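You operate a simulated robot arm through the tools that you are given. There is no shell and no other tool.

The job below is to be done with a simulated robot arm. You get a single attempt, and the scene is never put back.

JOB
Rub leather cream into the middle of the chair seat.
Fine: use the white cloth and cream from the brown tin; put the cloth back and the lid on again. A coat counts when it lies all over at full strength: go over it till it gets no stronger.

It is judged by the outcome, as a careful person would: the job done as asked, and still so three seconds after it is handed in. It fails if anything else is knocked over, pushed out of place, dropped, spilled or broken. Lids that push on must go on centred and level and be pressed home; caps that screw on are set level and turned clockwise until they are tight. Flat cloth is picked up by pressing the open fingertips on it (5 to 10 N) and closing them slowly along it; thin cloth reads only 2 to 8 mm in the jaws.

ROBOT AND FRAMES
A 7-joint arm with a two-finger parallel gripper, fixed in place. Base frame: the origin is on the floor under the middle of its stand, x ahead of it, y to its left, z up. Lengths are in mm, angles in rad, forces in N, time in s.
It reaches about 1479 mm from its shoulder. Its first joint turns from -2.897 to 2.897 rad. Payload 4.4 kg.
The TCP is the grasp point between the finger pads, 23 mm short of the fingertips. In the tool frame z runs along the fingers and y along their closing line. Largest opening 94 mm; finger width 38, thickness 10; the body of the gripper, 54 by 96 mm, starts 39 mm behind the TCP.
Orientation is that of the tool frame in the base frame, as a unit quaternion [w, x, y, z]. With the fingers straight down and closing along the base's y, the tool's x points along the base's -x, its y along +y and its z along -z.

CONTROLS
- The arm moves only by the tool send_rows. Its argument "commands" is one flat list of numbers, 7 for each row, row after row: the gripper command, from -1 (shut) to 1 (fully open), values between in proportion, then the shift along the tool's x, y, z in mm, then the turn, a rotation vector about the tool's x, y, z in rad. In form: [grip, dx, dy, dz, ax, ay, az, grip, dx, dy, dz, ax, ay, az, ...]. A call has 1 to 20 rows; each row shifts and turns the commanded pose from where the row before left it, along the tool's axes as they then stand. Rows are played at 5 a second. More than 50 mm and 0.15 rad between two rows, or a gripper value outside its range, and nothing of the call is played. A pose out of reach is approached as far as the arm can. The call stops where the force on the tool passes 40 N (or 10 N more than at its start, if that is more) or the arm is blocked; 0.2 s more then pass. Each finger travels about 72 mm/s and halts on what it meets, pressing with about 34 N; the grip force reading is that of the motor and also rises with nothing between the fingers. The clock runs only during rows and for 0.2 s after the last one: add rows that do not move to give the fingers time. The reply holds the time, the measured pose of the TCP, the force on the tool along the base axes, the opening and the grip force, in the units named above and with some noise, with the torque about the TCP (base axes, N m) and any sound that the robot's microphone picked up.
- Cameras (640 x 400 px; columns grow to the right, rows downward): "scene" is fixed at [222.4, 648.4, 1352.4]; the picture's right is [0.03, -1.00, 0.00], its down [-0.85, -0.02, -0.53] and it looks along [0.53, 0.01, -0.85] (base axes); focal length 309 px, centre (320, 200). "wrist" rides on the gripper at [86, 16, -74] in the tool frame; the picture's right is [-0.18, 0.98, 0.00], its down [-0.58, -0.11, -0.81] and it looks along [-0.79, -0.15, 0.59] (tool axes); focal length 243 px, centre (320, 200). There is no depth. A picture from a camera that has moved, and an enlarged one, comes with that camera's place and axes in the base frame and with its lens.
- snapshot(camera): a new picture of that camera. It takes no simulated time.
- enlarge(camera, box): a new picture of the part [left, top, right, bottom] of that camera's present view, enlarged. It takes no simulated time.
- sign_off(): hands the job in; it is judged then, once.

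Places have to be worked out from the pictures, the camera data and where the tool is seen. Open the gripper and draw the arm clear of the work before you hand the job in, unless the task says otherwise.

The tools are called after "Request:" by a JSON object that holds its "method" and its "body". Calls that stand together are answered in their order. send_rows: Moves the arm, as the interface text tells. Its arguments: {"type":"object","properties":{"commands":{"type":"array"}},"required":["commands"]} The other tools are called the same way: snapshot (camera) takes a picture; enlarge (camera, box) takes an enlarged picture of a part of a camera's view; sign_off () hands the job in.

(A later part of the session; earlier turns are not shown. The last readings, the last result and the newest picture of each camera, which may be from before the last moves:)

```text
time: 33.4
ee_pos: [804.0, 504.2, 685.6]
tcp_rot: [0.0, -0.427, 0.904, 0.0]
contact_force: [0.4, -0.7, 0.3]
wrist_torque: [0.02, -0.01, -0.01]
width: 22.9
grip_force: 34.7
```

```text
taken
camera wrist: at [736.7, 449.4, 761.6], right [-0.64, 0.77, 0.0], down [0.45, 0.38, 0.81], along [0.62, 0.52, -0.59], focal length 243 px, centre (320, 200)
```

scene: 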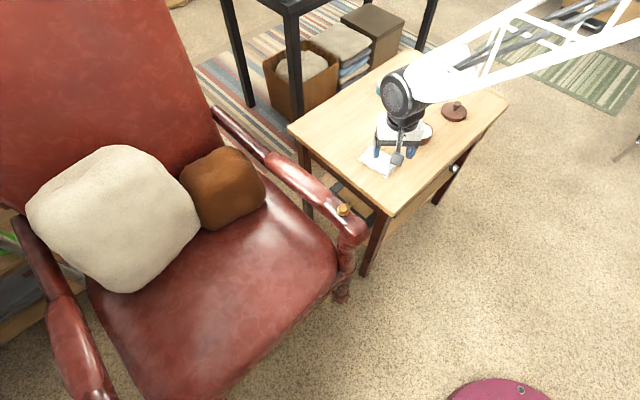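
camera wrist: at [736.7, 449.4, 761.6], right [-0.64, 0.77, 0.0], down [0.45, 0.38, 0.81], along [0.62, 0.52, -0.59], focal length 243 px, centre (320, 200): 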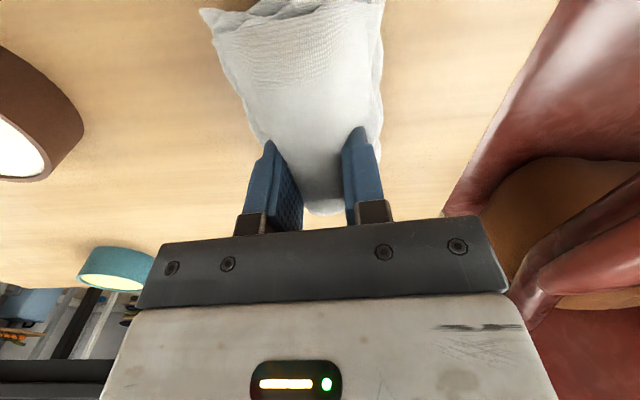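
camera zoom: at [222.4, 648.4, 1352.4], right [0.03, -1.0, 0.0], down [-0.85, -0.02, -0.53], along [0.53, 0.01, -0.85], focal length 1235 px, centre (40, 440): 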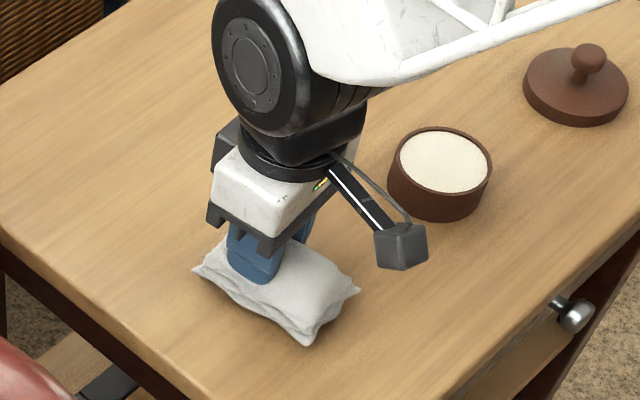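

The cloth appears to be coming up with the fingers. I'll lift it clear and check its shape from both cameras.

Request:
{"method": "send_rows", "body": {"commands": [-1, 0, 0, -15, 0, 0, 0, -1, 0, 0, -25, 0, 0, 0, -1, 0, 0, -30, 0, 0, 0, -1, 0, 0, 0, 0, 0, 0]}}

Request:
{"method": "enlarge", "body": {"camera": "scene", "box": [330, 90, 450, 190]}}

Request:
{"method": "snapshot", "body": {"camera": "wrist"}}

```text
time: 34.4
ee_pos: [805.0, 503.9, 755.0]
tcp_rot: [0.001, -0.427, 0.904, 0.0]
contact_force: [-0.6, 0.1, -0.8]
wrist_torque: [-0.01, 0.01, -0.04]
width: 23.3
grip_force: 33.9
```

```text
4.00 times, centred on (390, 140) of scene
camera zoom: at [222.4, 648.4, 1352.4], right [0.03, -1.0, 0.0], down [-0.85, -0.02, -0.53], along [0.53, 0.01, -0.85], focal length 1235 px, centre (40, 440)
```

zoom: 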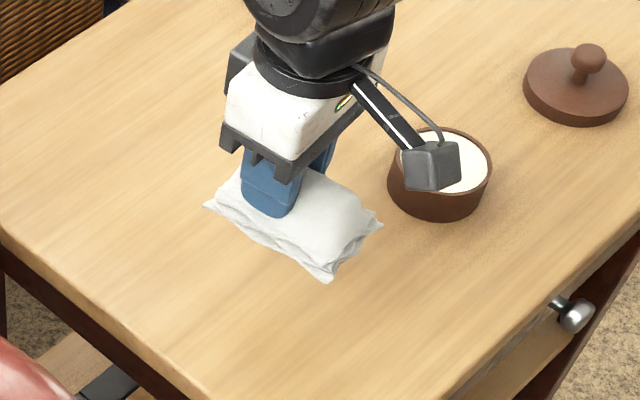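

```text
taken
camera wrist: at [736.7, 449.1, 830.5], right [-0.64, 0.77, 0.0], down [0.45, 0.38, 0.81], along [0.62, 0.52, -0.59], focal length 243 px, centre (320, 200)
```

wrist: 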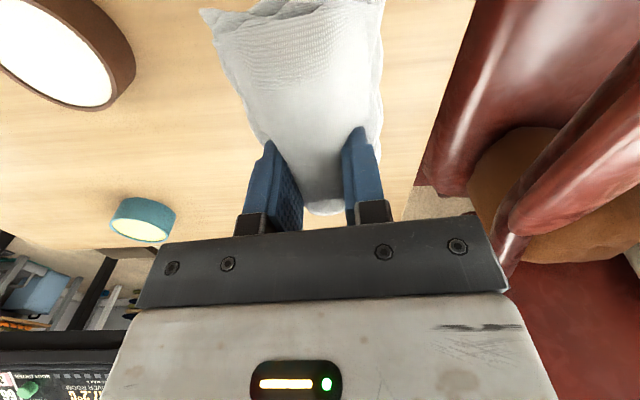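

The cloth is held firmly as a folded pad, its underside about 38 mm below the TCP. Before dipping, I'll check the cream level in the tin relative to its rim.

Request:
{"method": "enlarge", "body": {"camera": "wrist", "box": [0, 0, 160, 110]}}

Request:
{"method": "enlarge", "body": {"camera": "scene", "box": [395, 100, 465, 150]}}

Request:
{"method": "enlarge", "body": {"camera": "wrist", "box": [190, 0, 410, 220]}}

```text
3.64 times, centred on (80, 55) of wrist
camera zoom: at [736.7, 449.1, 830.5], right [-0.64, 0.77, 0.0], down [0.45, 0.38, 0.81], along [0.62, 0.52, -0.59], focal length 882 px, centre (1193, 727)
```

zoom: 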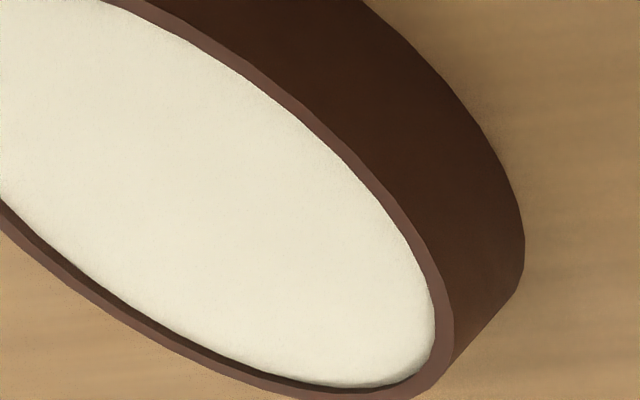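

```text
8.00 times, centred on (430, 125) of scene
camera zoom: at [222.4, 648.4, 1352.4], right [0.03, -1.0, 0.0], down [-0.85, -0.02, -0.53], along [0.53, 0.01, -0.85], focal length 2470 px, centre (-560, 800)
```

zoom: 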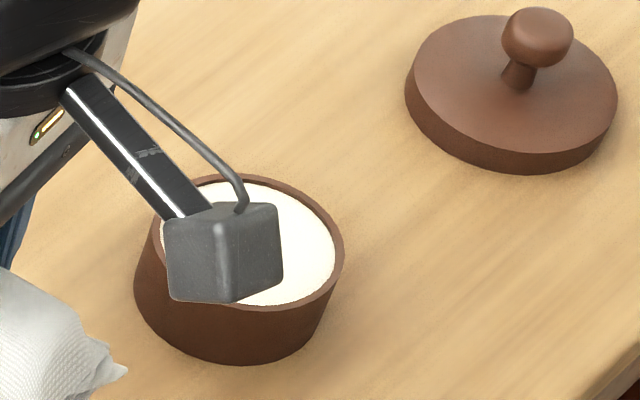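

```text
1.82 times, centred on (300, 110) of wrist
camera zoom: at [736.7, 449.1, 830.5], right [-0.64, 0.77, 0.0], down [0.45, 0.38, 0.81], along [0.62, 0.52, -0.59], focal length 441 px, centre (356, 364)
```

zoom: 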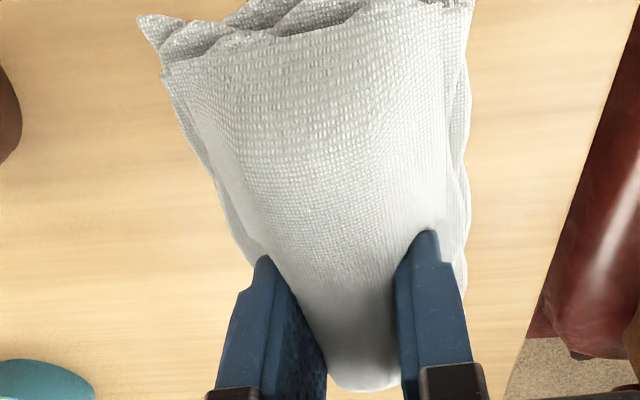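

The cream lies about 3 mm below the rim of a tin roughly 76 mm across, centred near (903.5, 363). I'll carry the cloth over the tin at a safe height.

Request:
{"method": "send_rows", "body": {"commands": [-1, 11.5, -41.4, 0, 0, 0, 0, -1, 11.5, -41.4, 0, 0, 0, 0, -1, 11.5, -41.4, 0, 0, 0, 0, -1, 11.5, -41.4, 0, 0, 0, 0, -1, 0, 0, 0, 0, 0, 0]}}

Request:
{"method": "snapshot", "body": {"camera": "wrist"}}

Request:
{"method": "enlarge", "body": {"camera": "scene", "box": [360, 70, 480, 170]}}

```text
time: 35.6
ee_pos: [903.6, 364.2, 755.6]
tcp_rot: [-0.001, -0.426, 0.905, 0.0]
contact_force: [0.4, 0.6, -0.9]
wrist_torque: [-0.02, 0.0, -0.03]
width: 23.1
grip_force: 34.5
```

```text
taken
camera wrist: at [836.7, 308.3, 831.5], right [-0.64, 0.77, 0.0], down [0.45, 0.38, 0.81], along [0.62, 0.52, -0.59], focal length 243 px, centre (320, 200)
```

wrist: 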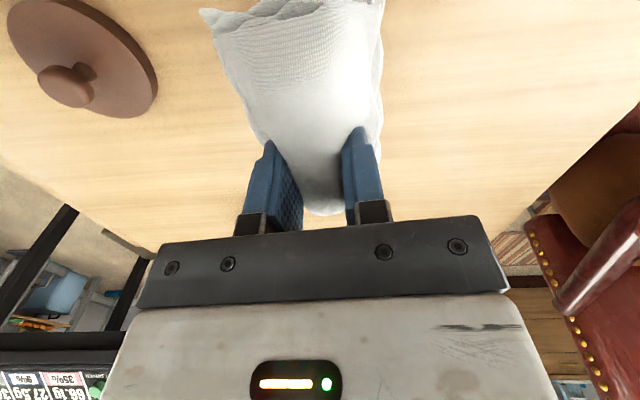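

```text
4.00 times, centred on (420, 120) of scene
camera zoom: at [222.4, 648.4, 1352.4], right [0.03, -1.0, 0.0], down [-0.85, -0.02, -0.53], along [0.53, 0.01, -0.85], focal length 1235 px, centre (-80, 520)
```

zoom: 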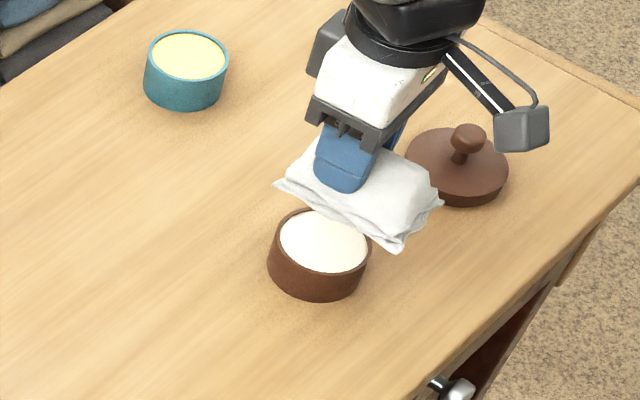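

The cloth is over the tin. I'll lower it flat, slowing near z 705, and feel for the contact height.

Request:
{"method": "send_rows", "body": {"commands": [-1, 0, 0, 20, 0, 0, 0, -1, 0, 0, 15, 0, 0, 0, -1, 0, 0, 8, 0, 0, 0, -1, 0, 0, 4, 0, 0, 0, -1, 0, 0, 0, 0, 0, 0]}}

Request:
{"method": "enlarge", "body": {"camera": "scene", "box": [360, 70, 480, 170]}}

Request:
{"method": "enlarge", "body": {"camera": "wrist", "box": [150, 0, 450, 220]}}

```text
time: 36.8
ee_pos: [902.8, 363.1, 708.8]
tcp_rot: [0.0, -0.427, 0.904, -0.001]
contact_force: [0.3, 0.4, -0.3]
wrist_torque: [0.01, -0.01, 0.04]
width: 23.1
grip_force: 34.1
```

```text
4.00 times, centred on (420, 120) of scene
camera zoom: at [222.4, 648.4, 1352.4], right [0.03, -1.0, 0.0], down [-0.85, -0.02, -0.53], along [0.53, 0.01, -0.85], focal length 1235 px, centre (-80, 520)
```

zoom: 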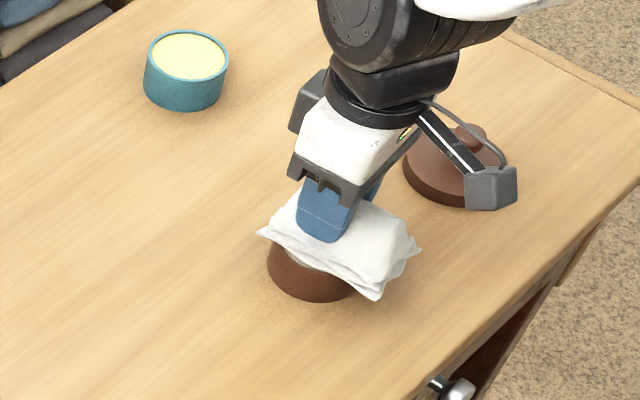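

```text
1.82 times, centred on (300, 110) of wrist
camera zoom: at [835.8, 308.7, 784.7], right [-0.64, 0.77, 0.0], down [0.45, 0.38, 0.81], along [0.62, 0.52, -0.59], focal length 441 px, centre (356, 364)
```

zoom: 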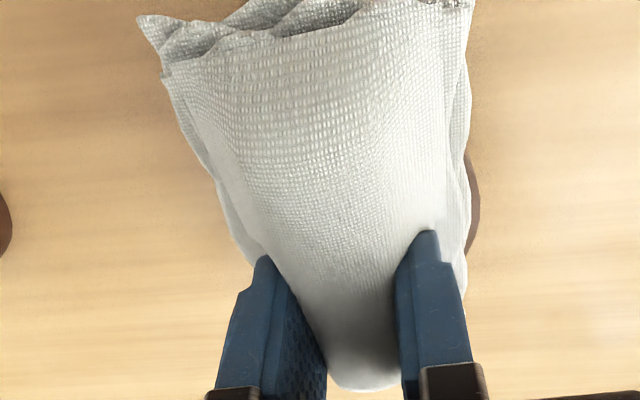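

The cloth hangs just above the tin. I'll lower in 1.5 mm steps to find contact.

Request:
{"method": "send_rows", "body": {"commands": [-1, 0, 2, 1.5, 0, 0, 0, -1, 0, 0, 1.5, 0, 0, 0, -1, 0, 0, 1.5, 0, 0, 0, -1, 0, 0, 0, 0, 0, 0]}}

```text
time: 37.8
ee_pos: [901.3, 364.0, 707.8]
tcp_rot: [0.001, -0.426, 0.905, 0.0]
contact_force: [-5.2, -4.3, 25.7]
wrist_torque: [-0.33, 0.39, -0.01]
width: 23.3
grip_force: 34.2
```

Contact at TCP z≈707.5 means the flat cloth is resting on the rim. I'll back off and lift to see whether any cream was taken up.

Request:
{"method": "send_rows", "body": {"commands": [-1, 0, 0, -2, 0, 0, 0, -1, 0, 0, 0, 0, 0, 0, -1, 0, 0, -20, 0, 0, 0, -1, 0, 0, -30, 0, 0, 0, -1, 0, 0, -30, 0, 0, 0, -1, 0, 0, 0, 0, 0, 0]}}

Request:
{"method": "enlarge", "body": {"camera": "scene", "box": [380, 70, 460, 150]}}

Request:
{"method": "enlarge", "body": {"camera": "wrist", "box": [150, 0, 450, 220]}}

```text
time: 39.2
ee_pos: [901.5, 366.4, 789.0]
tcp_rot: [0.0, -0.426, 0.905, 0.0]
contact_force: [-0.1, -0.3, -0.4]
wrist_torque: [0.02, 0.04, 0.0]
width: 23.1
grip_force: 34.1
```

```text
5.00 times, centred on (420, 110) of scene
camera zoom: at [222.4, 648.4, 1352.4], right [0.03, -1.0, 0.0], down [-0.85, -0.02, -0.53], along [0.53, 0.01, -0.85], focal length 1544 px, centre (-180, 650)
```

zoom: 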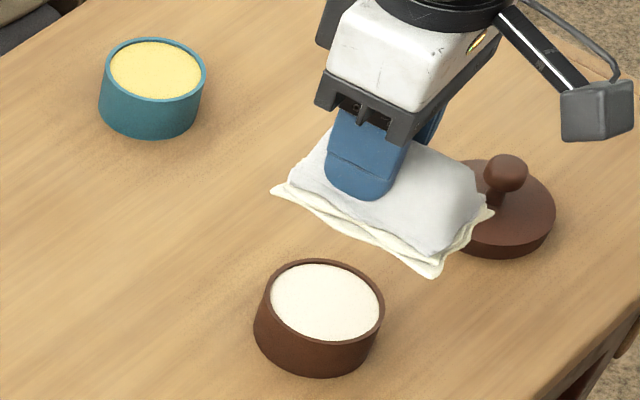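

```text
1.82 times, centred on (300, 110) of wrist
camera zoom: at [833.5, 310.5, 863.9], right [-0.64, 0.77, 0.0], down [0.45, 0.38, 0.81], along [0.62, 0.52, -0.59], focal length 441 px, centre (356, 364)
```

zoom: 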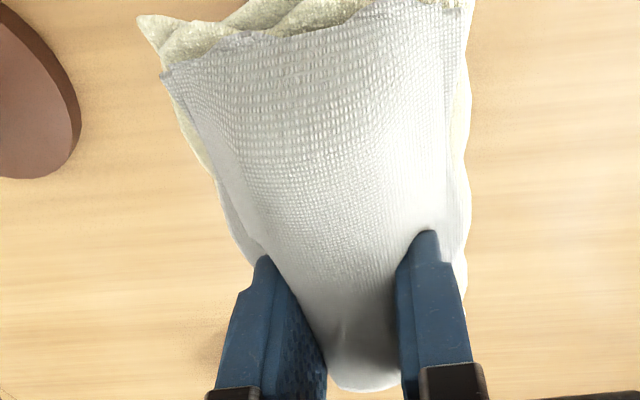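

The underside of the cloth is now cream-coloured, so it's loaded, and the tin hasn't moved. Next I'll study the seat closely for its middle and any clearance limits.

Request:
{"method": "enlarge", "body": {"camera": "scene", "box": [80, 180, 360, 400]}}

Request:
{"method": "enlarge", "body": {"camera": "scene", "box": [150, 80, 380, 260]}}

```text
1.82 times, centred on (220, 290) of scene
camera zoom: at [222.4, 648.4, 1352.4], right [0.03, -1.0, 0.0], down [-0.85, -0.02, -0.53], along [0.53, 0.01, -0.85], focal length 561 px, centre (502, 36)
```

zoom: 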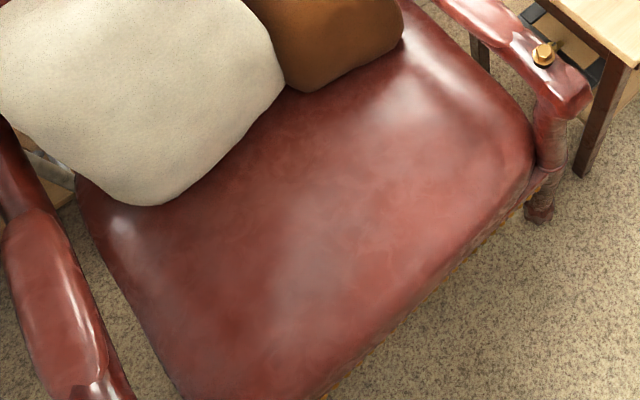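

```text
2.22 times, centred on (265, 170) of scene
camera zoom: at [222.4, 648.4, 1352.4], right [0.03, -1.0, 0.0], down [-0.85, -0.02, -0.53], along [0.53, 0.01, -0.85], focal length 686 px, centre (442, 267)
```

zoom: 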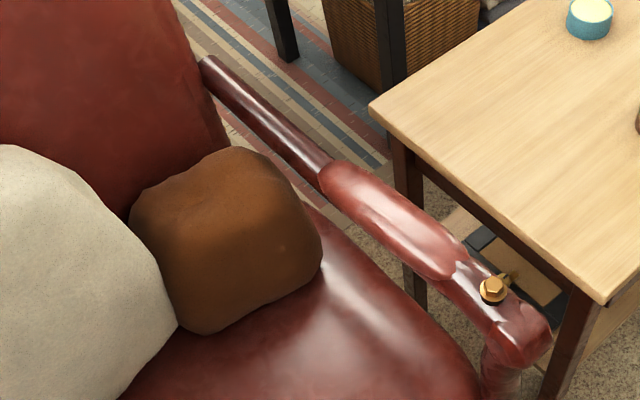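

The seat's visible part lies between the cushions and the front edge, and there is a brass bolt on the near armrest. I'll raise the cloth high and carry it over in front of the chair to view the seat from the wrist camera.

Request:
{"method": "send_rows", "body": {"commands": [-1, 0, 0, -30, 0, 0, 0, -1, 0, 0, -35, 0, 0, 0, -1, 0, 0, -35, 0, 0, 0, -1, 0, 44, 0, 0, 0, 0, -1, 0, 44, 0, 0, 0, 0, -1, 0, 44, 0, 0, 0, 0, -1, 0, 44, 0, 0, 0, 0, -1, 0, 44, 0, 0, 0, 0, -1, 0, 44, 0, 0, 0, 0, -1, 0, 44, 0, 0, 0, 0, -1, 0, 44, 0, 0, 0, 0, -1, 0, 44, 0, 0, 0, 0, -1, 0, 44, 0, 0, 0, 0, -1, 0, 44, 0, 0, 0, 0, -1, 0, 44, 0, 0, 0, 0, -1, 0, 44, 0, 0, 0, 0, -1, 0, 42, 0, 0, 0, 0, -1, 0, 0, 0, 0, 0, 0]}}

Request:
{"method": "snapshot", "body": {"camera": "wrist"}}

Request:
{"method": "snapshot", "body": {"camera": "scene"}}

```text
time: 43.0
ee_pos: [426.5, 756.7, 887.8]
tcp_rot: [0.0, -0.426, 0.905, 0.0]
contact_force: [0.4, -1.0, 0.3]
wrist_torque: [-0.02, -0.01, 0.01]
width: 23.2
grip_force: 34.3
```

```text
taken
camera wrist: at [360.3, 701.2, 963.0], right [-0.64, 0.77, 0.0], down [0.45, 0.38, 0.81], along [0.62, 0.52, -0.59], focal length 243 px, centre (320, 200)
```

wrist: 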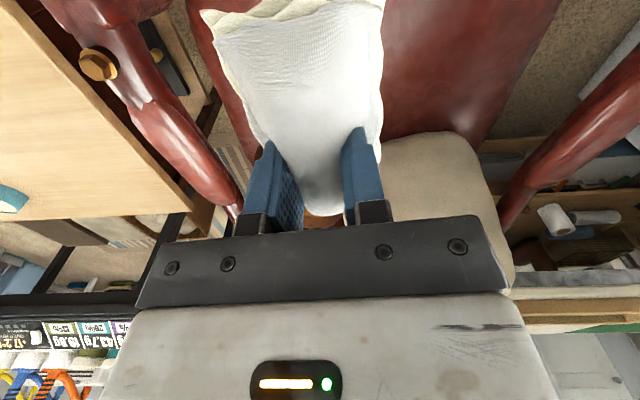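

```text
taken
```

scene: 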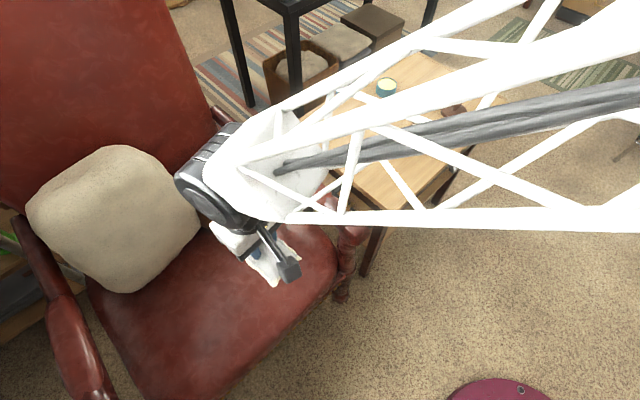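

The arm is over the chair front, with the armrest bolt at about (599, 603, 705). I'll enlarge the seat again to see whether the middle shows a distinct dry patch or only a reflection.

Request:
{"method": "enlarge", "body": {"camera": "scene", "box": [130, 230, 340, 390]}}

Request:
{"method": "enlarge", "body": {"camera": "wrist", "box": [180, 0, 580, 220]}}

```text
2.50 times, centred on (235, 310) of scene
camera zoom: at [222.4, 648.4, 1352.4], right [0.03, -1.0, 0.0], down [-0.85, -0.02, -0.53], along [0.53, 0.01, -0.85], focal length 772 px, centre (532, -75)
```

zoom: 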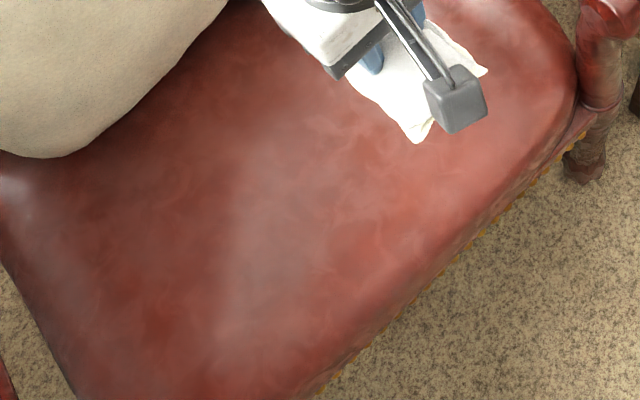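

```text
1.60 times, centred on (380, 110) of wrist
camera zoom: at [360.3, 701.2, 963.0], right [-0.64, 0.77, 0.0], down [0.45, 0.38, 0.81], along [0.62, 0.52, -0.59], focal length 388 px, centre (224, 344)
```

zoom: 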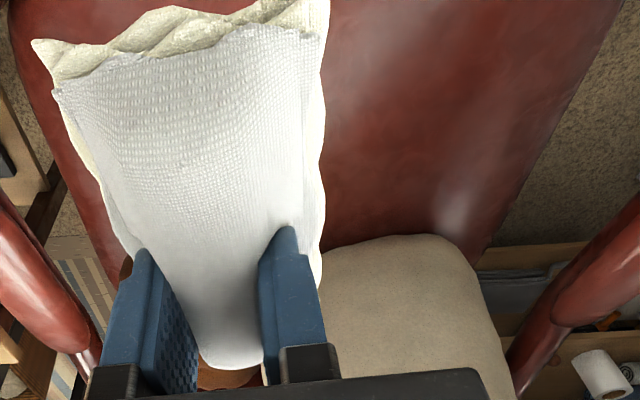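

A hazy area shows on the seat in both views. I'll shift sideways and up so the wrist camera has an unobstructed view of the whole seat beside the cloth.

Request:
{"method": "send_rows", "body": {"commands": [-1, 10, -35, -20, 0, 0, 0, -1, 10, -35, -20, 0, 0, 0, -1, 10, -35, -20, 0, 0, 0, -1, 10, -35, -20, 0, 0, 0, -1, 0, 0, 0, 0, 0, 0]}}

Request:
{"method": "snapshot", "body": {"camera": "wrist"}}

```text
time: 44.2
ee_pos: [510.5, 636.5, 967.3]
tcp_rot: [0.0, -0.427, 0.904, 0.0]
contact_force: [-1.3, -0.2, -0.4]
wrist_torque: [0.0, 0.02, 0.0]
width: 23.1
grip_force: 34.0
```

```text
taken
camera wrist: at [443.7, 581.0, 1043.0], right [-0.64, 0.77, 0.0], down [0.45, 0.38, 0.81], along [0.62, 0.52, -0.59], focal length 243 px, centre (320, 200)
```

wrist: 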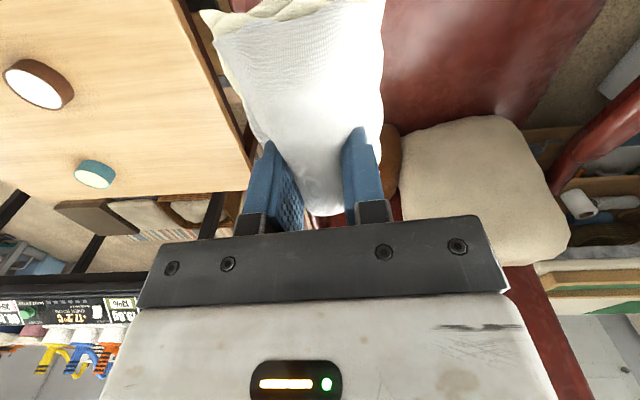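

I'll enlarge the seat part of this view.

Request:
{"method": "enlarge", "body": {"camera": "wrist", "box": [375, 0, 615, 150]}}

Request:
{"method": "snapshot", "body": {"camera": "scene"}}

```text
2.67 times, centred on (495, 75) of wrist
camera zoom: at [443.7, 581.0, 1043.0], right [-0.64, 0.77, 0.0], down [0.45, 0.38, 0.81], along [0.62, 0.52, -0.59], focal length 647 px, centre (-147, 533)
```

zoom: 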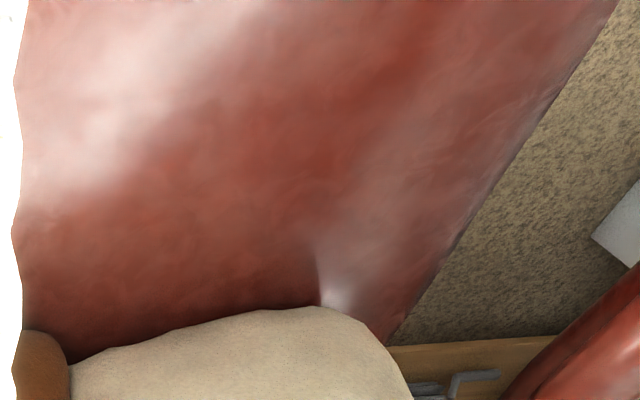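

```text
taken
```

scene: 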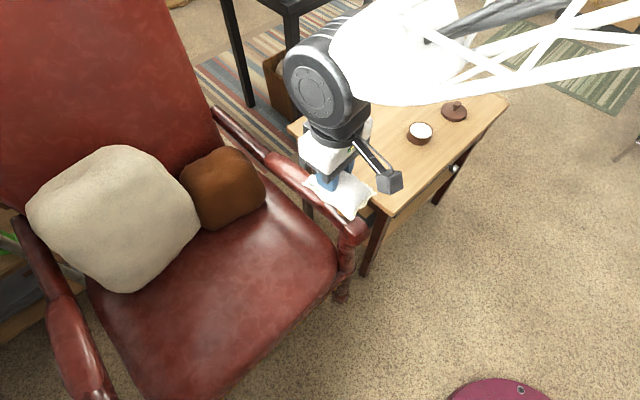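

The haze moves with viewpoint, so it is only reflection and there is no marked patch. From the seat edges I place the seat's middle near (517, 977) with the surface around z 455, and the pillow fronts start about 110 mm behind it. I'll move over that point, staying high.

Request:
{"method": "send_rows", "body": {"commands": [-1, -33.4, 26.4, 0, 0, 0, 0, -1, -33.4, 26.4, 0, 0, 0, 0, -1, -33.4, 26.4, 0, 0, 0, 0, -1, -33.4, 26.4, 0, 0, 0, 0, -1, -33.4, 26.4, 0, 0, 0, 0, -1, -33.4, 26.4, 0, 0, 0, 0, -1, -33.4, 26.4, 0, 0, 0, 0, -1, -33.4, 26.4, 0, 0, 0, 0, -1, 0, 0, 40, 0, 0, 0, -1, 0, 0, 40, 0, 0, 0, -1, 0, 0, 40, 0, 0, 0, -1, 0, 0, 40, 0, 0, 0, -1, 0, 0, 0, 0, 0, 0]}}

Request:
{"method": "snapshot", "body": {"camera": "wrist"}}

Request:
{"method": "snapshot", "body": {"camera": "scene"}}

```text
time: 47.0
ee_pos: [517.6, 977.3, 805.0]
tcp_rot: [0.0, -0.427, 0.904, 0.0]
contact_force: [-0.6, -0.2, 0.0]
wrist_torque: [0.01, 0.04, -0.01]
width: 23.0
grip_force: 34.3
```

```text
taken
camera wrist: at [449.9, 922.2, 881.0], right [-0.64, 0.77, 0.0], down [0.45, 0.38, 0.81], along [0.62, 0.52, -0.59], focal length 243 px, centre (320, 200)
```

wrist: 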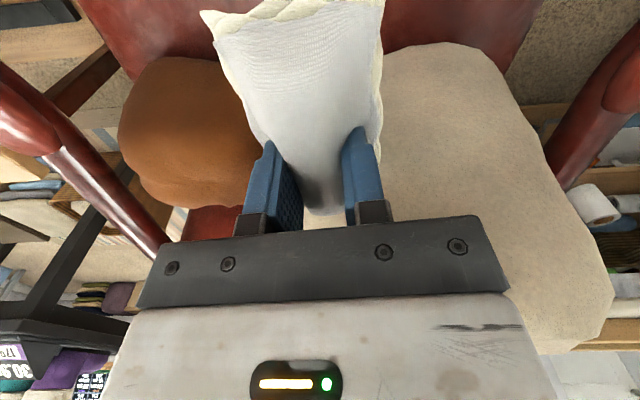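

```text
taken
```

scene: 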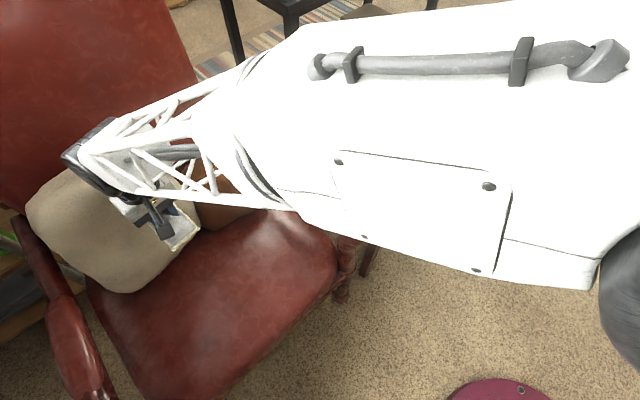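

The pillow bases are about 90–120 mm behind the TCP point. I'll descend partway to z≈600 and check clearance.

Request:
{"method": "send_rows", "body": {"commands": [-1, 0, 0, 40, 0, 0, 0, -1, 0, 0, 40, 0, 0, 0, -1, 0, 0, 40, 0, 0, 0, -1, 0, 0, 40, 0, 0, 0, -1, 0, 0, 40, 0, 0, 0, -1, 0, 0, 0, 0, 0, 0]}}

Request:
{"method": "snapshot", "body": {"camera": "wrist"}}

Request:
{"method": "snapshot", "body": {"camera": "scene"}}

```text
time: 48.4
ee_pos: [516.7, 977.5, 605.2]
tcp_rot: [0.0, -0.426, 0.905, 0.0]
contact_force: [0.4, 0.2, 0.1]
wrist_torque: [0.0, 0.02, -0.02]
width: 23.0
grip_force: 34.2
```

```text
taken
camera wrist: at [449.6, 922.2, 680.6], right [-0.64, 0.77, 0.0], down [0.45, 0.38, 0.81], along [0.62, 0.52, -0.59], focal length 243 px, centre (320, 200)
```

wrist: 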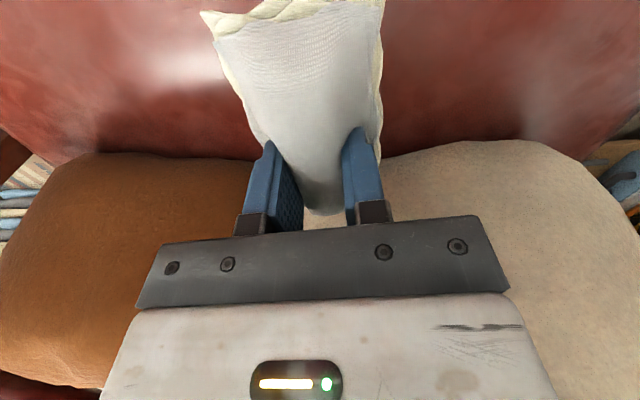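

```text
taken
```

scene: 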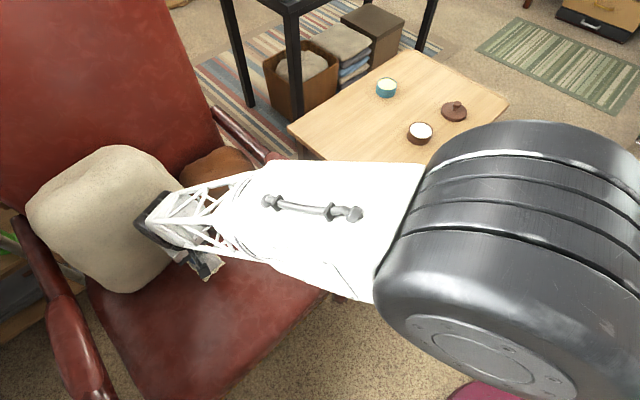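

The pillow bulges come to about 76–95 mm ahead of the TCP, leaving around 30 mm beyond the cloth's far end here. I'll shift 15 mm toward the chair front for margin and descend to just above the seat.

Request:
{"method": "send_rows", "body": {"commands": [-1, 15, 0, 20, 0, 0, 0, -1, 0, 0, 25, 0, 0, 0, -1, 0, 0, 20, 0, 0, 0, -1, 0, 0, 10, 0, 0, 0, -1, 0, 0, 0, 0, 0, 0]}}

Request:
{"method": "snapshot", "body": {"camera": "wrist"}}

Request:
{"method": "enlarge", "body": {"camera": "scene", "box": [80, 150, 360, 350]}}

```text
time: 49.6
ee_pos: [508.2, 964.7, 533.1]
tcp_rot: [0.001, -0.427, 0.904, 0.001]
contact_force: [0.4, -1.5, 16.9]
wrist_torque: [-0.45, 0.3, 0.05]
width: 22.9
grip_force: 33.7
```

```text
taken
camera wrist: at [440.5, 909.8, 608.4], right [-0.64, 0.77, 0.0], down [0.45, 0.38, 0.81], along [0.62, 0.52, -0.59], focal length 243 px, centre (320, 200)
```

wrist: 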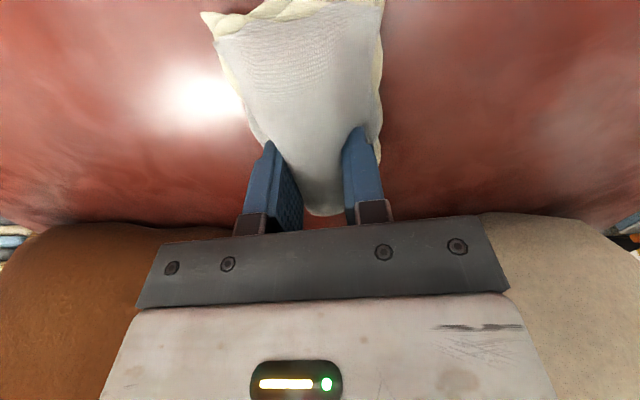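

```text
2.00 times, centred on (220, 250) of scene
camera zoom: at [222.4, 648.4, 1352.4], right [0.03, -1.0, 0.0], down [-0.85, -0.02, -0.53], along [0.53, 0.01, -0.85], focal length 618 px, centre (520, 100)
```

zoom: 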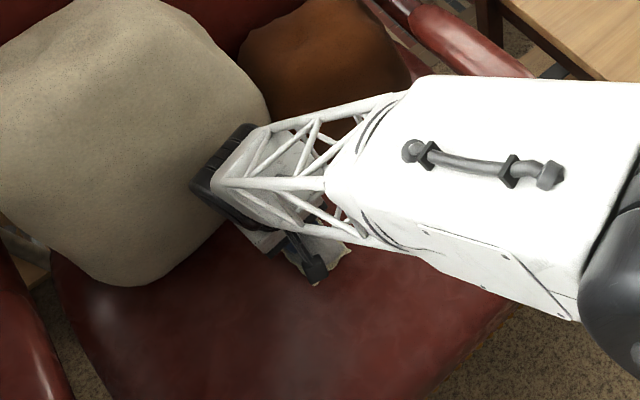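

The cloth has already met the seat: 17 N at TCP z≈533, so the surface here is near z 494. I'll start with a short gentle stroke sideways and see how the force and the coat behave.

Request:
{"method": "send_rows", "body": {"commands": [-1, 0, 0, -0.5, 0, 0, 0, -1, 0, 10, 0, 0, 0, 0, -1, 0, 10, 0, 0, 0, 0, -1, 0, 10, 0, 0, 0, 0, -1, 0, 10, 0, 0, 0, 0]}}

Request:
{"method": "enlarge", "body": {"camera": "wrist", "box": [120, 0, 520, 230]}}

```text
time: 50.8
ee_pos: [475.9, 989.4, 533.5]
tcp_rot: [0.001, -0.427, 0.904, 0.0]
contact_force: [3.9, -5.0, 16.4]
wrist_torque: [-0.08, -0.09, 0.05]
width: 23.2
grip_force: 34.5
```

```text
1.60 times, centred on (320, 115) of wrist
camera zoom: at [408.7, 934.9, 608.5], right [-0.64, 0.77, 0.0], down [0.45, 0.38, 0.81], along [0.62, 0.52, -0.59], focal length 388 px, centre (320, 336)
```

zoom: 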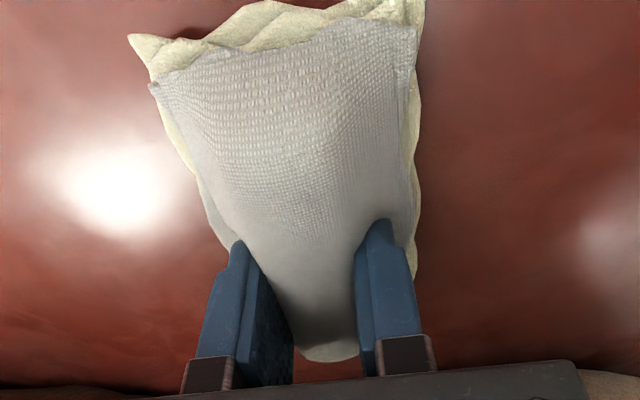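

Force is steady at 16 N with normal friction. I'll stroke back the other way across the middle and check the force at the far end.

Request:
{"method": "send_rows", "body": {"commands": [-1, 0, -10, 0, 0, 0, 0, -1, 0, -10, 0, 0, 0, 0, -1, 0, -10, 0, 0, 0, 0, -1, 0, -10, 0, 0, 0, 0, -1, 0, -10, 0, 0, 0, 0, -1, 0, -10, 0, 0, 0, 0, -1, 0, -10, 0, 0, 0, 0, -1, 0, -10, 0, 0, 0, 0]}}

Request:
{"method": "enlarge", "body": {"camera": "wrist", "box": [120, 0, 520, 230]}}

Request:
{"method": "enlarge", "body": {"camera": "scene", "box": [80, 180, 360, 380]}}

```text
time: 52.6
ee_pos: [537.5, 940.4, 532.6]
tcp_rot: [-0.001, -0.427, 0.904, 0.0]
contact_force: [-5.0, 3.0, 14.3]
wrist_torque: [0.06, 0.06, -0.03]
width: 23.1
grip_force: 33.9
```

```text
1.60 times, centred on (320, 115) of wrist
camera zoom: at [470.8, 884.8, 608.4], right [-0.64, 0.77, 0.0], down [0.45, 0.38, 0.81], along [0.62, 0.52, -0.59], focal length 388 px, centre (320, 336)
```

zoom: 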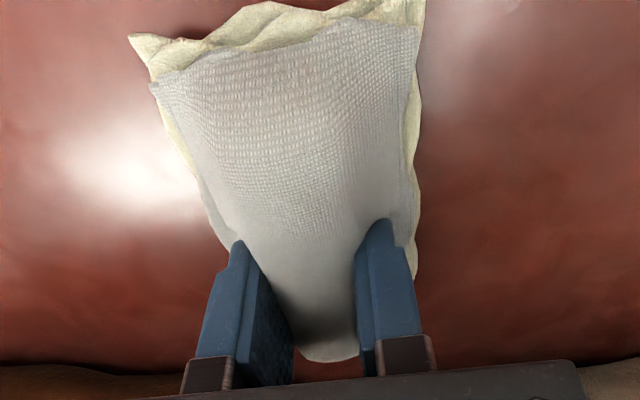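

```text
2.00 times, centred on (220, 280) of scene
camera zoom: at [222.4, 648.4, 1352.4], right [0.03, -1.0, 0.0], down [-0.85, -0.02, -0.53], along [0.53, 0.01, -0.85], focal length 618 px, centre (520, 40)
```

zoom: 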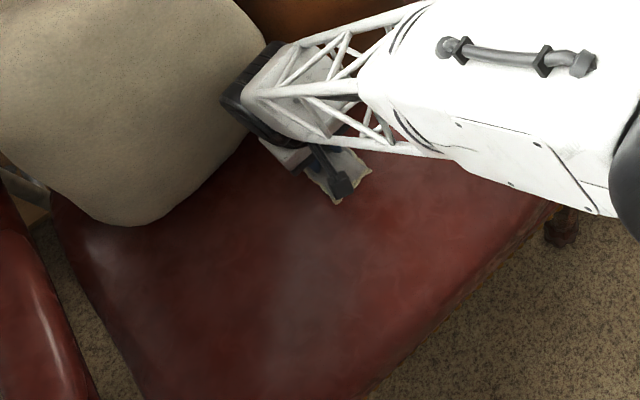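

Force stays near 15 N across ±40 mm, so the seat is nearly flat here. I'll lift and sidestep to inspect whether a coat is showing where I rubbed.

Request:
{"method": "send_rows", "body": {"commands": [-1, 0, 0, -30, 0, 0, 0, -1, 0, 0, -40, 0, 0, 0, -1, 15, -30, -30, 0, 0, 0, -1, 15, -30, -30, 0, 0, 0, -1, 15, -30, -20, 0, 0, 0, -1, 0, 0, 0, 0, 0, 0]}}

Request:
{"method": "snapshot", "body": {"camera": "wrist"}}

Request:
{"method": "snapshot", "body": {"camera": "scene"}}

```text
time: 54.0
ee_pos: [576.4, 847.8, 680.4]
tcp_rot: [-0.001, -0.426, 0.905, 0.0]
contact_force: [0.5, -0.1, -0.7]
wrist_torque: [-0.01, 0.03, -0.01]
width: 22.9
grip_force: 34.1
```

```text
taken
camera wrist: at [509.6, 793.5, 756.6], right [-0.64, 0.77, 0.0], down [0.45, 0.38, 0.81], along [0.62, 0.52, -0.59], focal length 243 px, centre (320, 200)
```

wrist: 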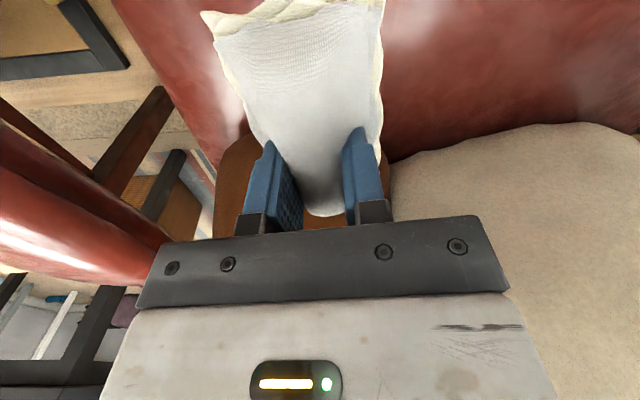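

```text
taken
```

scene: 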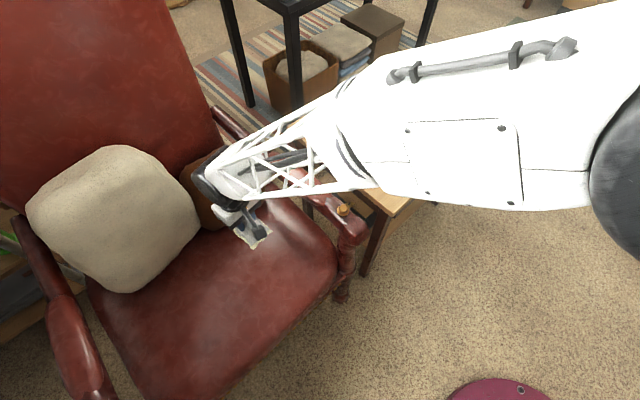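

Let me enlarge the rubbed area, which projects near scene pixel (212, 272).

Request:
{"method": "enlarge", "body": {"camera": "scene", "box": [150, 220, 290, 330]}}

Request:
{"method": "enlarge", "body": {"camera": "wrist", "box": [375, 0, 635, 160]}}

```text
3.64 times, centred on (220, 275) of scene
camera zoom: at [222.4, 648.4, 1352.4], right [0.03, -1.0, 0.0], down [-0.85, -0.02, -0.53], along [0.53, 0.01, -0.85], focal length 1123 px, centre (684, -73)
```

zoom: 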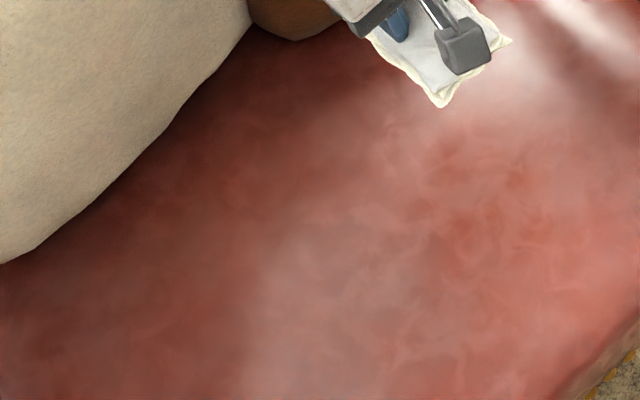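

```text
2.46 times, centred on (505, 80) of wrist
camera zoom: at [509.6, 793.5, 756.6], right [-0.64, 0.77, 0.0], down [0.45, 0.38, 0.81], along [0.62, 0.52, -0.59], focal length 597 px, centre (-135, 495)
```

zoom: 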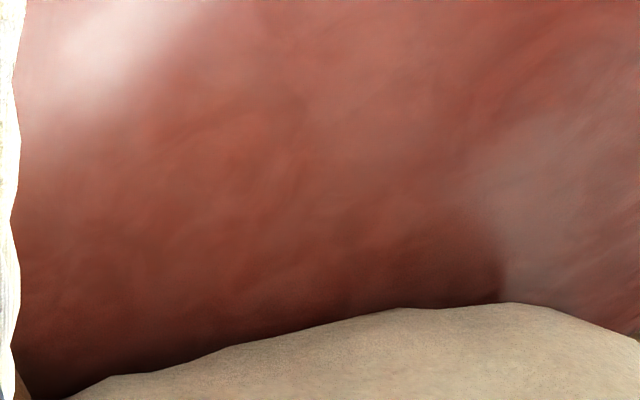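

I can't yet make out a distinct coat, so it may be subtle. I'll keep this view as a reference, return to the same spot, and make several more passes at steady pressure.

Request:
{"method": "send_rows", "body": {"commands": [-1, -15, 30, 20, 0, 0, 0, -1, -15, 30, 20, 0, 0, 0, -1, -15, 30, 20, 0, 0, 0, -1, 0, 40, 0, 0, 0, 0, -1, 0, 0, 35, 0, 0, 0, -1, 0, 0, 35, 0, 0, 0, -1, 0, 0, 12, 0, 0, 0, -1, 0, 0, 4, 0, 0, 0, -1, 0, 0, 2, 0, 0, 0, -1, 0, 0, 0, 0, 0, 0]}}

```text
time: 56.2
ee_pos: [506.8, 965.0, 533.9]
tcp_rot: [0.0, -0.427, 0.904, 0.0]
contact_force: [0.0, -0.5, 0.0]
wrist_torque: [0.01, 0.01, 0.01]
width: 23.1
grip_force: 33.9
```

Just above contact at the centre. I'll press down 2 mm and stroke 70 mm to one side.

Request:
{"method": "send_rows", "body": {"commands": [-1, 0, 0, 1, 0, 0, 0, -1, 0, 0, 1, 0, 0, 0, -1, 0, 10, 0, 0, 0, 0, -1, 0, 10, 0, 0, 0, 0, -1, 0, 10, 0, 0, 0, 0, -1, 0, 10, 0, 0, 0, 0, -1, 0, 10, 0, 0, 0, 0, -1, 0, 10, 0, 0, 0, 0, -1, 0, 10, 0, 0, 0, 0]}}

Request:
{"method": "enlarge", "body": {"camera": "wrist", "box": [0, 0, 640, 240]}}

```text
time: 58.2
ee_pos: [453.8, 1008.9, 532.8]
tcp_rot: [0.0, -0.426, 0.905, 0.001]
contact_force: [6.5, -5.4, 21.2]
wrist_torque: [-0.11, -0.14, 0.09]
width: 22.9
grip_force: 34.2
```

```text
1.00 times, centred on (320, 120) of wrist (not enlarged: the box is as wide or as high as the picture)
camera zoom: at [386.1, 953.5, 608.4], right [-0.64, 0.77, 0.0], down [0.45, 0.38, 0.81], along [0.62, 0.52, -0.59], focal length 243 px, centre (320, 280)
```

zoom: 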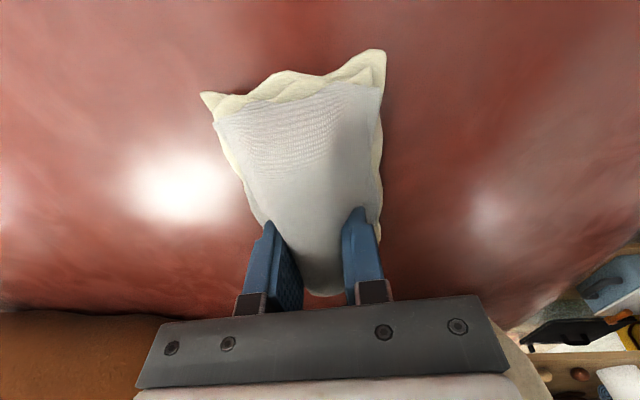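

Force is 21 N at the side and the seat is still flat. I'll make a full return stroke across to the other side.

Request:
{"method": "send_rows", "body": {"commands": [-1, 0, -10, -0.5, 0, 0, 0, -1, 0, -10, 0, 0, 0, 0, -1, 0, -10, 0, 0, 0, 0, -1, 0, -10, 0, 0, 0, 0, -1, 0, -10, 0, 0, 0, 0, -1, 0, -10, 0, 0, 0, 0, -1, 0, -10, 0, 0, 0, 0, -1, 0, -10, 0, 0, 0, 0, -1, 0, -10, 0, 0, 0, 0, -1, 0, -10, 0, 0, 0, 0, -1, 0, -10, 0, 0, 0, 0, -1, 0, -10, 0, 0, 0, 0, -1, 0, -10, 0, 0, 0, 0, -1, 0, -10, 0, 0, 0, 0]}}

Request:
{"method": "snapshot", "body": {"camera": "wrist"}}

```text
time: 61.2
ee_pos: [560.4, 918.3, 533.1]
tcp_rot: [0.0, -0.426, 0.905, 0.0]
contact_force: [-1.2, 1.4, 4.7]
wrist_torque: [0.13, -0.08, 0.04]
width: 23.1
grip_force: 34.5
```

```text
taken
camera wrist: at [493.8, 864.3, 608.6], right [-0.64, 0.77, 0.0], down [0.45, 0.38, 0.81], along [0.62, 0.52, -0.59], focal length 243 px, centre (320, 200)
```

wrist: 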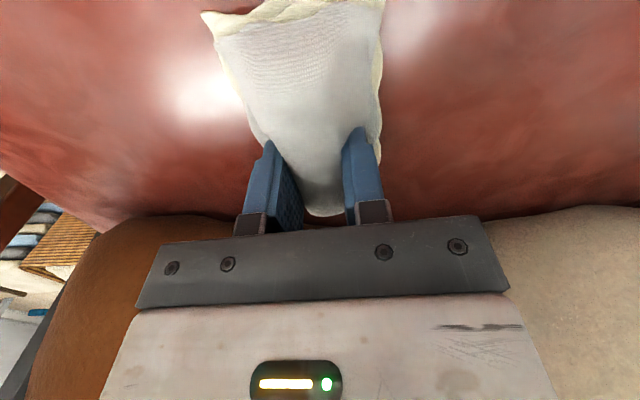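

I'll enlarge both sides of the cloth to compare rubbed (right) and unrubbed (left) leather.

Request:
{"method": "enlarge", "body": {"camera": "wrist", "box": [380, 0, 640, 220]}}

Request:
{"method": "enlarge", "body": {"camera": "wrist", "box": [0, 0, 260, 220]}}

```text
1.82 times, centred on (510, 110) of wrist
camera zoom: at [493.8, 864.3, 608.6], right [-0.64, 0.77, 0.0], down [0.45, 0.38, 0.81], along [0.62, 0.52, -0.59], focal length 441 px, centre (-26, 364)
```

zoom: 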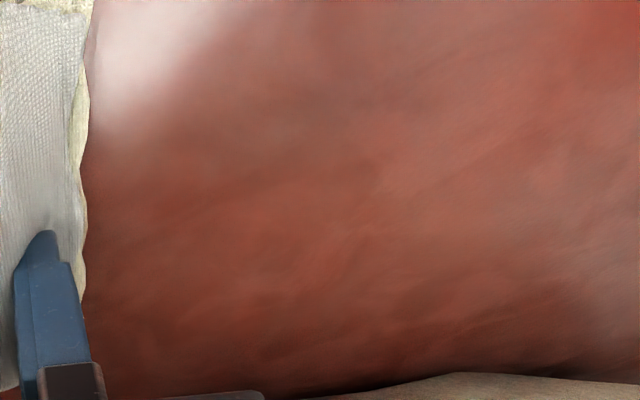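

```text
1.82 times, centred on (130, 110) of wrist
camera zoom: at [493.8, 864.3, 608.6], right [-0.64, 0.77, 0.0], down [0.45, 0.38, 0.81], along [0.62, 0.52, -0.59], focal length 441 px, centre (666, 364)
```

zoom: 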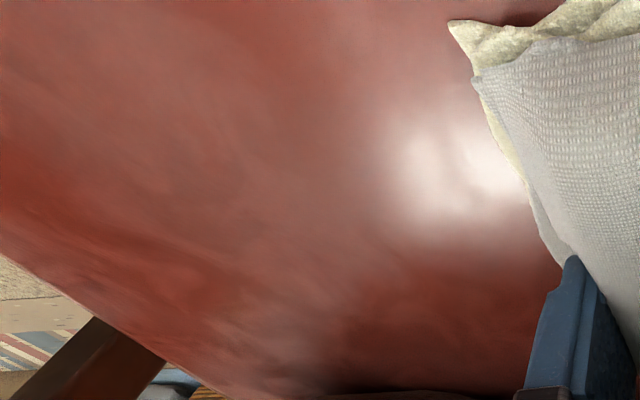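

The difference is hard to judge here. I'll go back to the same reference viewpoint as before and compare directly.

Request:
{"method": "send_rows", "body": {"commands": [-1, 0, 0, -30, 0, 0, 0, -1, 0, 0, -40, 0, 0, 0, -1, 15, -20, -30, 0, 0, 0, -1, 15, -20, -30, 0, 0, 0, -1, 15, -20, -17, 0, 0, 0, -1, 0, 0, 0, 0, 0, 0]}}

Request:
{"method": "enlarge", "body": {"camera": "wrist", "box": [375, 0, 635, 160]}}

Request:
{"method": "enlarge", "body": {"camera": "scene", "box": [150, 220, 290, 330]}}

```text
time: 62.6
ee_pos: [577.5, 845.4, 679.5]
tcp_rot: [0.0, -0.426, 0.905, 0.001]
contact_force: [1.1, 1.0, -0.9]
wrist_torque: [-0.01, 0.01, -0.03]
width: 23.2
grip_force: 34.1
```

```text
2.46 times, centred on (505, 80) of wrist
camera zoom: at [510.4, 790.8, 755.3], right [-0.64, 0.77, 0.0], down [0.45, 0.38, 0.81], along [0.62, 0.52, -0.59], focal length 597 px, centre (-135, 495)
```

zoom: 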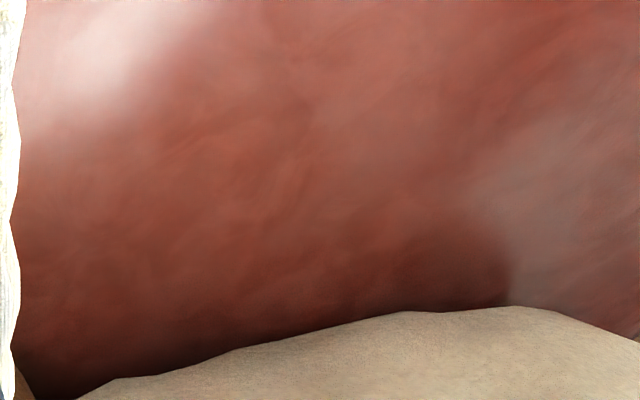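

```text
3.64 times, centred on (220, 275) of scene
camera zoom: at [222.4, 648.4, 1352.4], right [0.03, -1.0, 0.0], down [-0.85, -0.02, -0.53], along [0.53, 0.01, -0.85], focal length 1123 px, centre (684, -73)
```

zoom: 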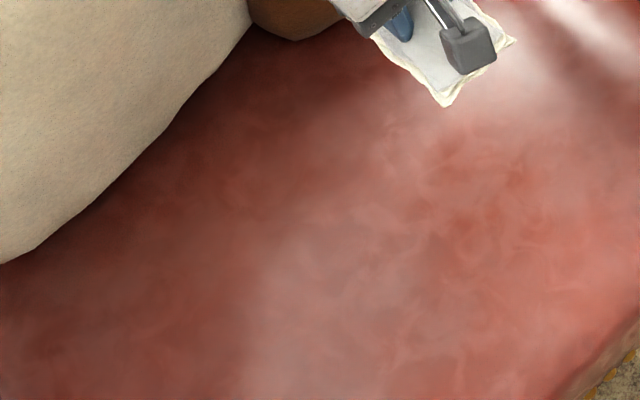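

I'll request exactly the same scene crop that I took before rubbing, for a like-for-like comparison.

Request:
{"method": "enlarge", "body": {"camera": "scene", "box": [80, 180, 360, 400]}}

Request:
{"method": "enlarge", "body": {"camera": "scene", "box": [130, 230, 340, 390]}}

```text
1.82 times, centred on (220, 290) of scene
camera zoom: at [222.4, 648.4, 1352.4], right [0.03, -1.0, 0.0], down [-0.85, -0.02, -0.53], along [0.53, 0.01, -0.85], focal length 561 px, centre (502, 36)
```

zoom: 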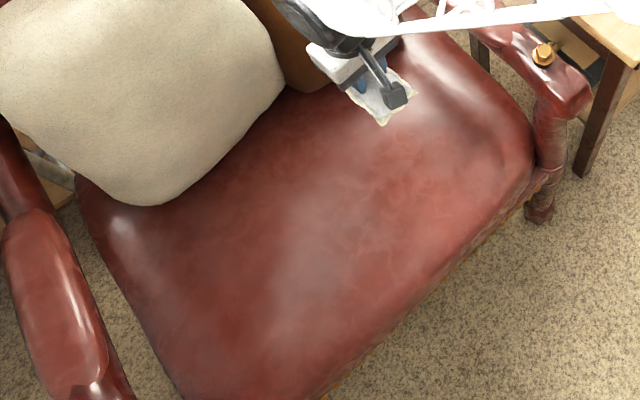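

```text
2.50 times, centred on (235, 310) of scene
camera zoom: at [222.4, 648.4, 1352.4], right [0.03, -1.0, 0.0], down [-0.85, -0.02, -0.53], along [0.53, 0.01, -0.85], focal length 772 px, centre (532, -75)
```

zoom: 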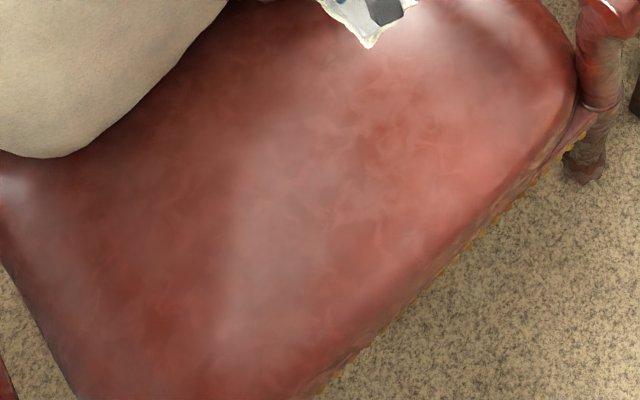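

No clear coat is visible at this scale. I'll zoom further into the rubbed zone in both cameras.

Request:
{"method": "enlarge", "body": {"camera": "scene", "box": [175, 235, 255, 295]}}

Request:
{"method": "enlarge", "body": {"camera": "scene", "box": [230, 205, 330, 285]}}

Request:
{"method": "snapshot", "body": {"camera": "wrist"}}

```text
6.67 times, centred on (215, 265) of scene
camera zoom: at [222.4, 648.4, 1352.4], right [0.03, -1.0, 0.0], down [-0.85, -0.02, -0.53], along [0.53, 0.01, -0.85], focal length 2058 px, centre (1020, -233)
```

zoom: 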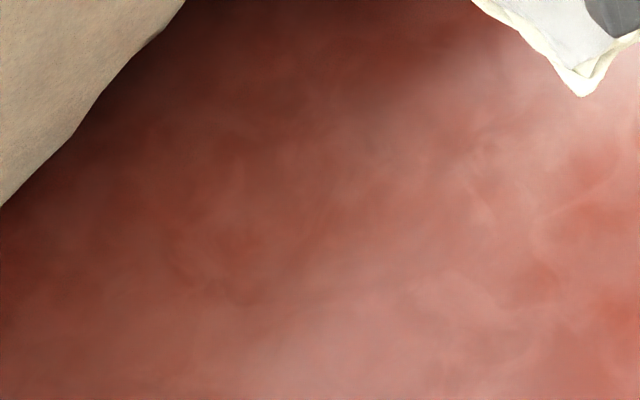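

```text
5.00 times, centred on (280, 245) of scene
camera zoom: at [222.4, 648.4, 1352.4], right [0.03, -1.0, 0.0], down [-0.85, -0.02, -0.53], along [0.53, 0.01, -0.85], focal length 1544 px, centre (520, -25)
```

zoom: 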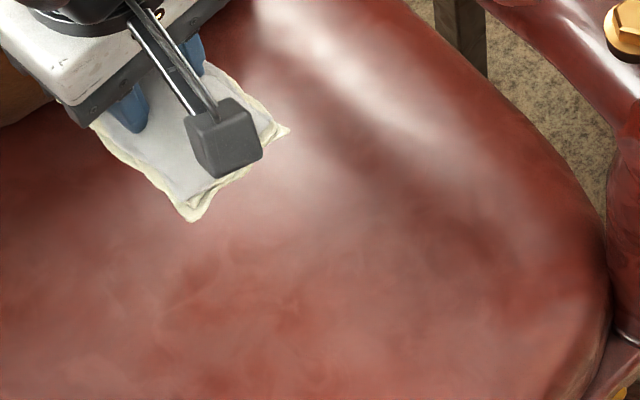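

```text
taken
camera wrist: at [510.4, 790.8, 755.3], right [-0.64, 0.77, 0.0], down [0.45, 0.38, 0.81], along [0.62, 0.52, -0.59], focal length 243 px, centre (320, 200)
```

wrist: 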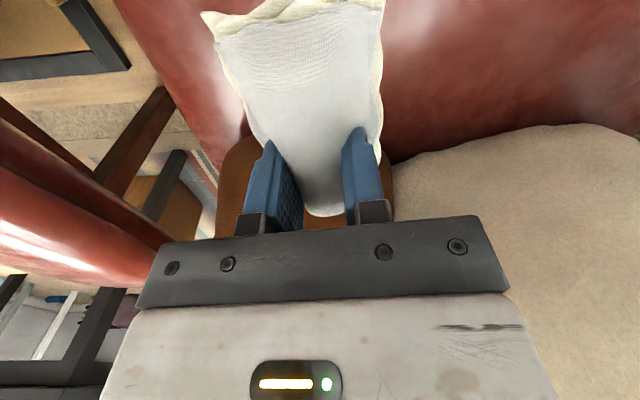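

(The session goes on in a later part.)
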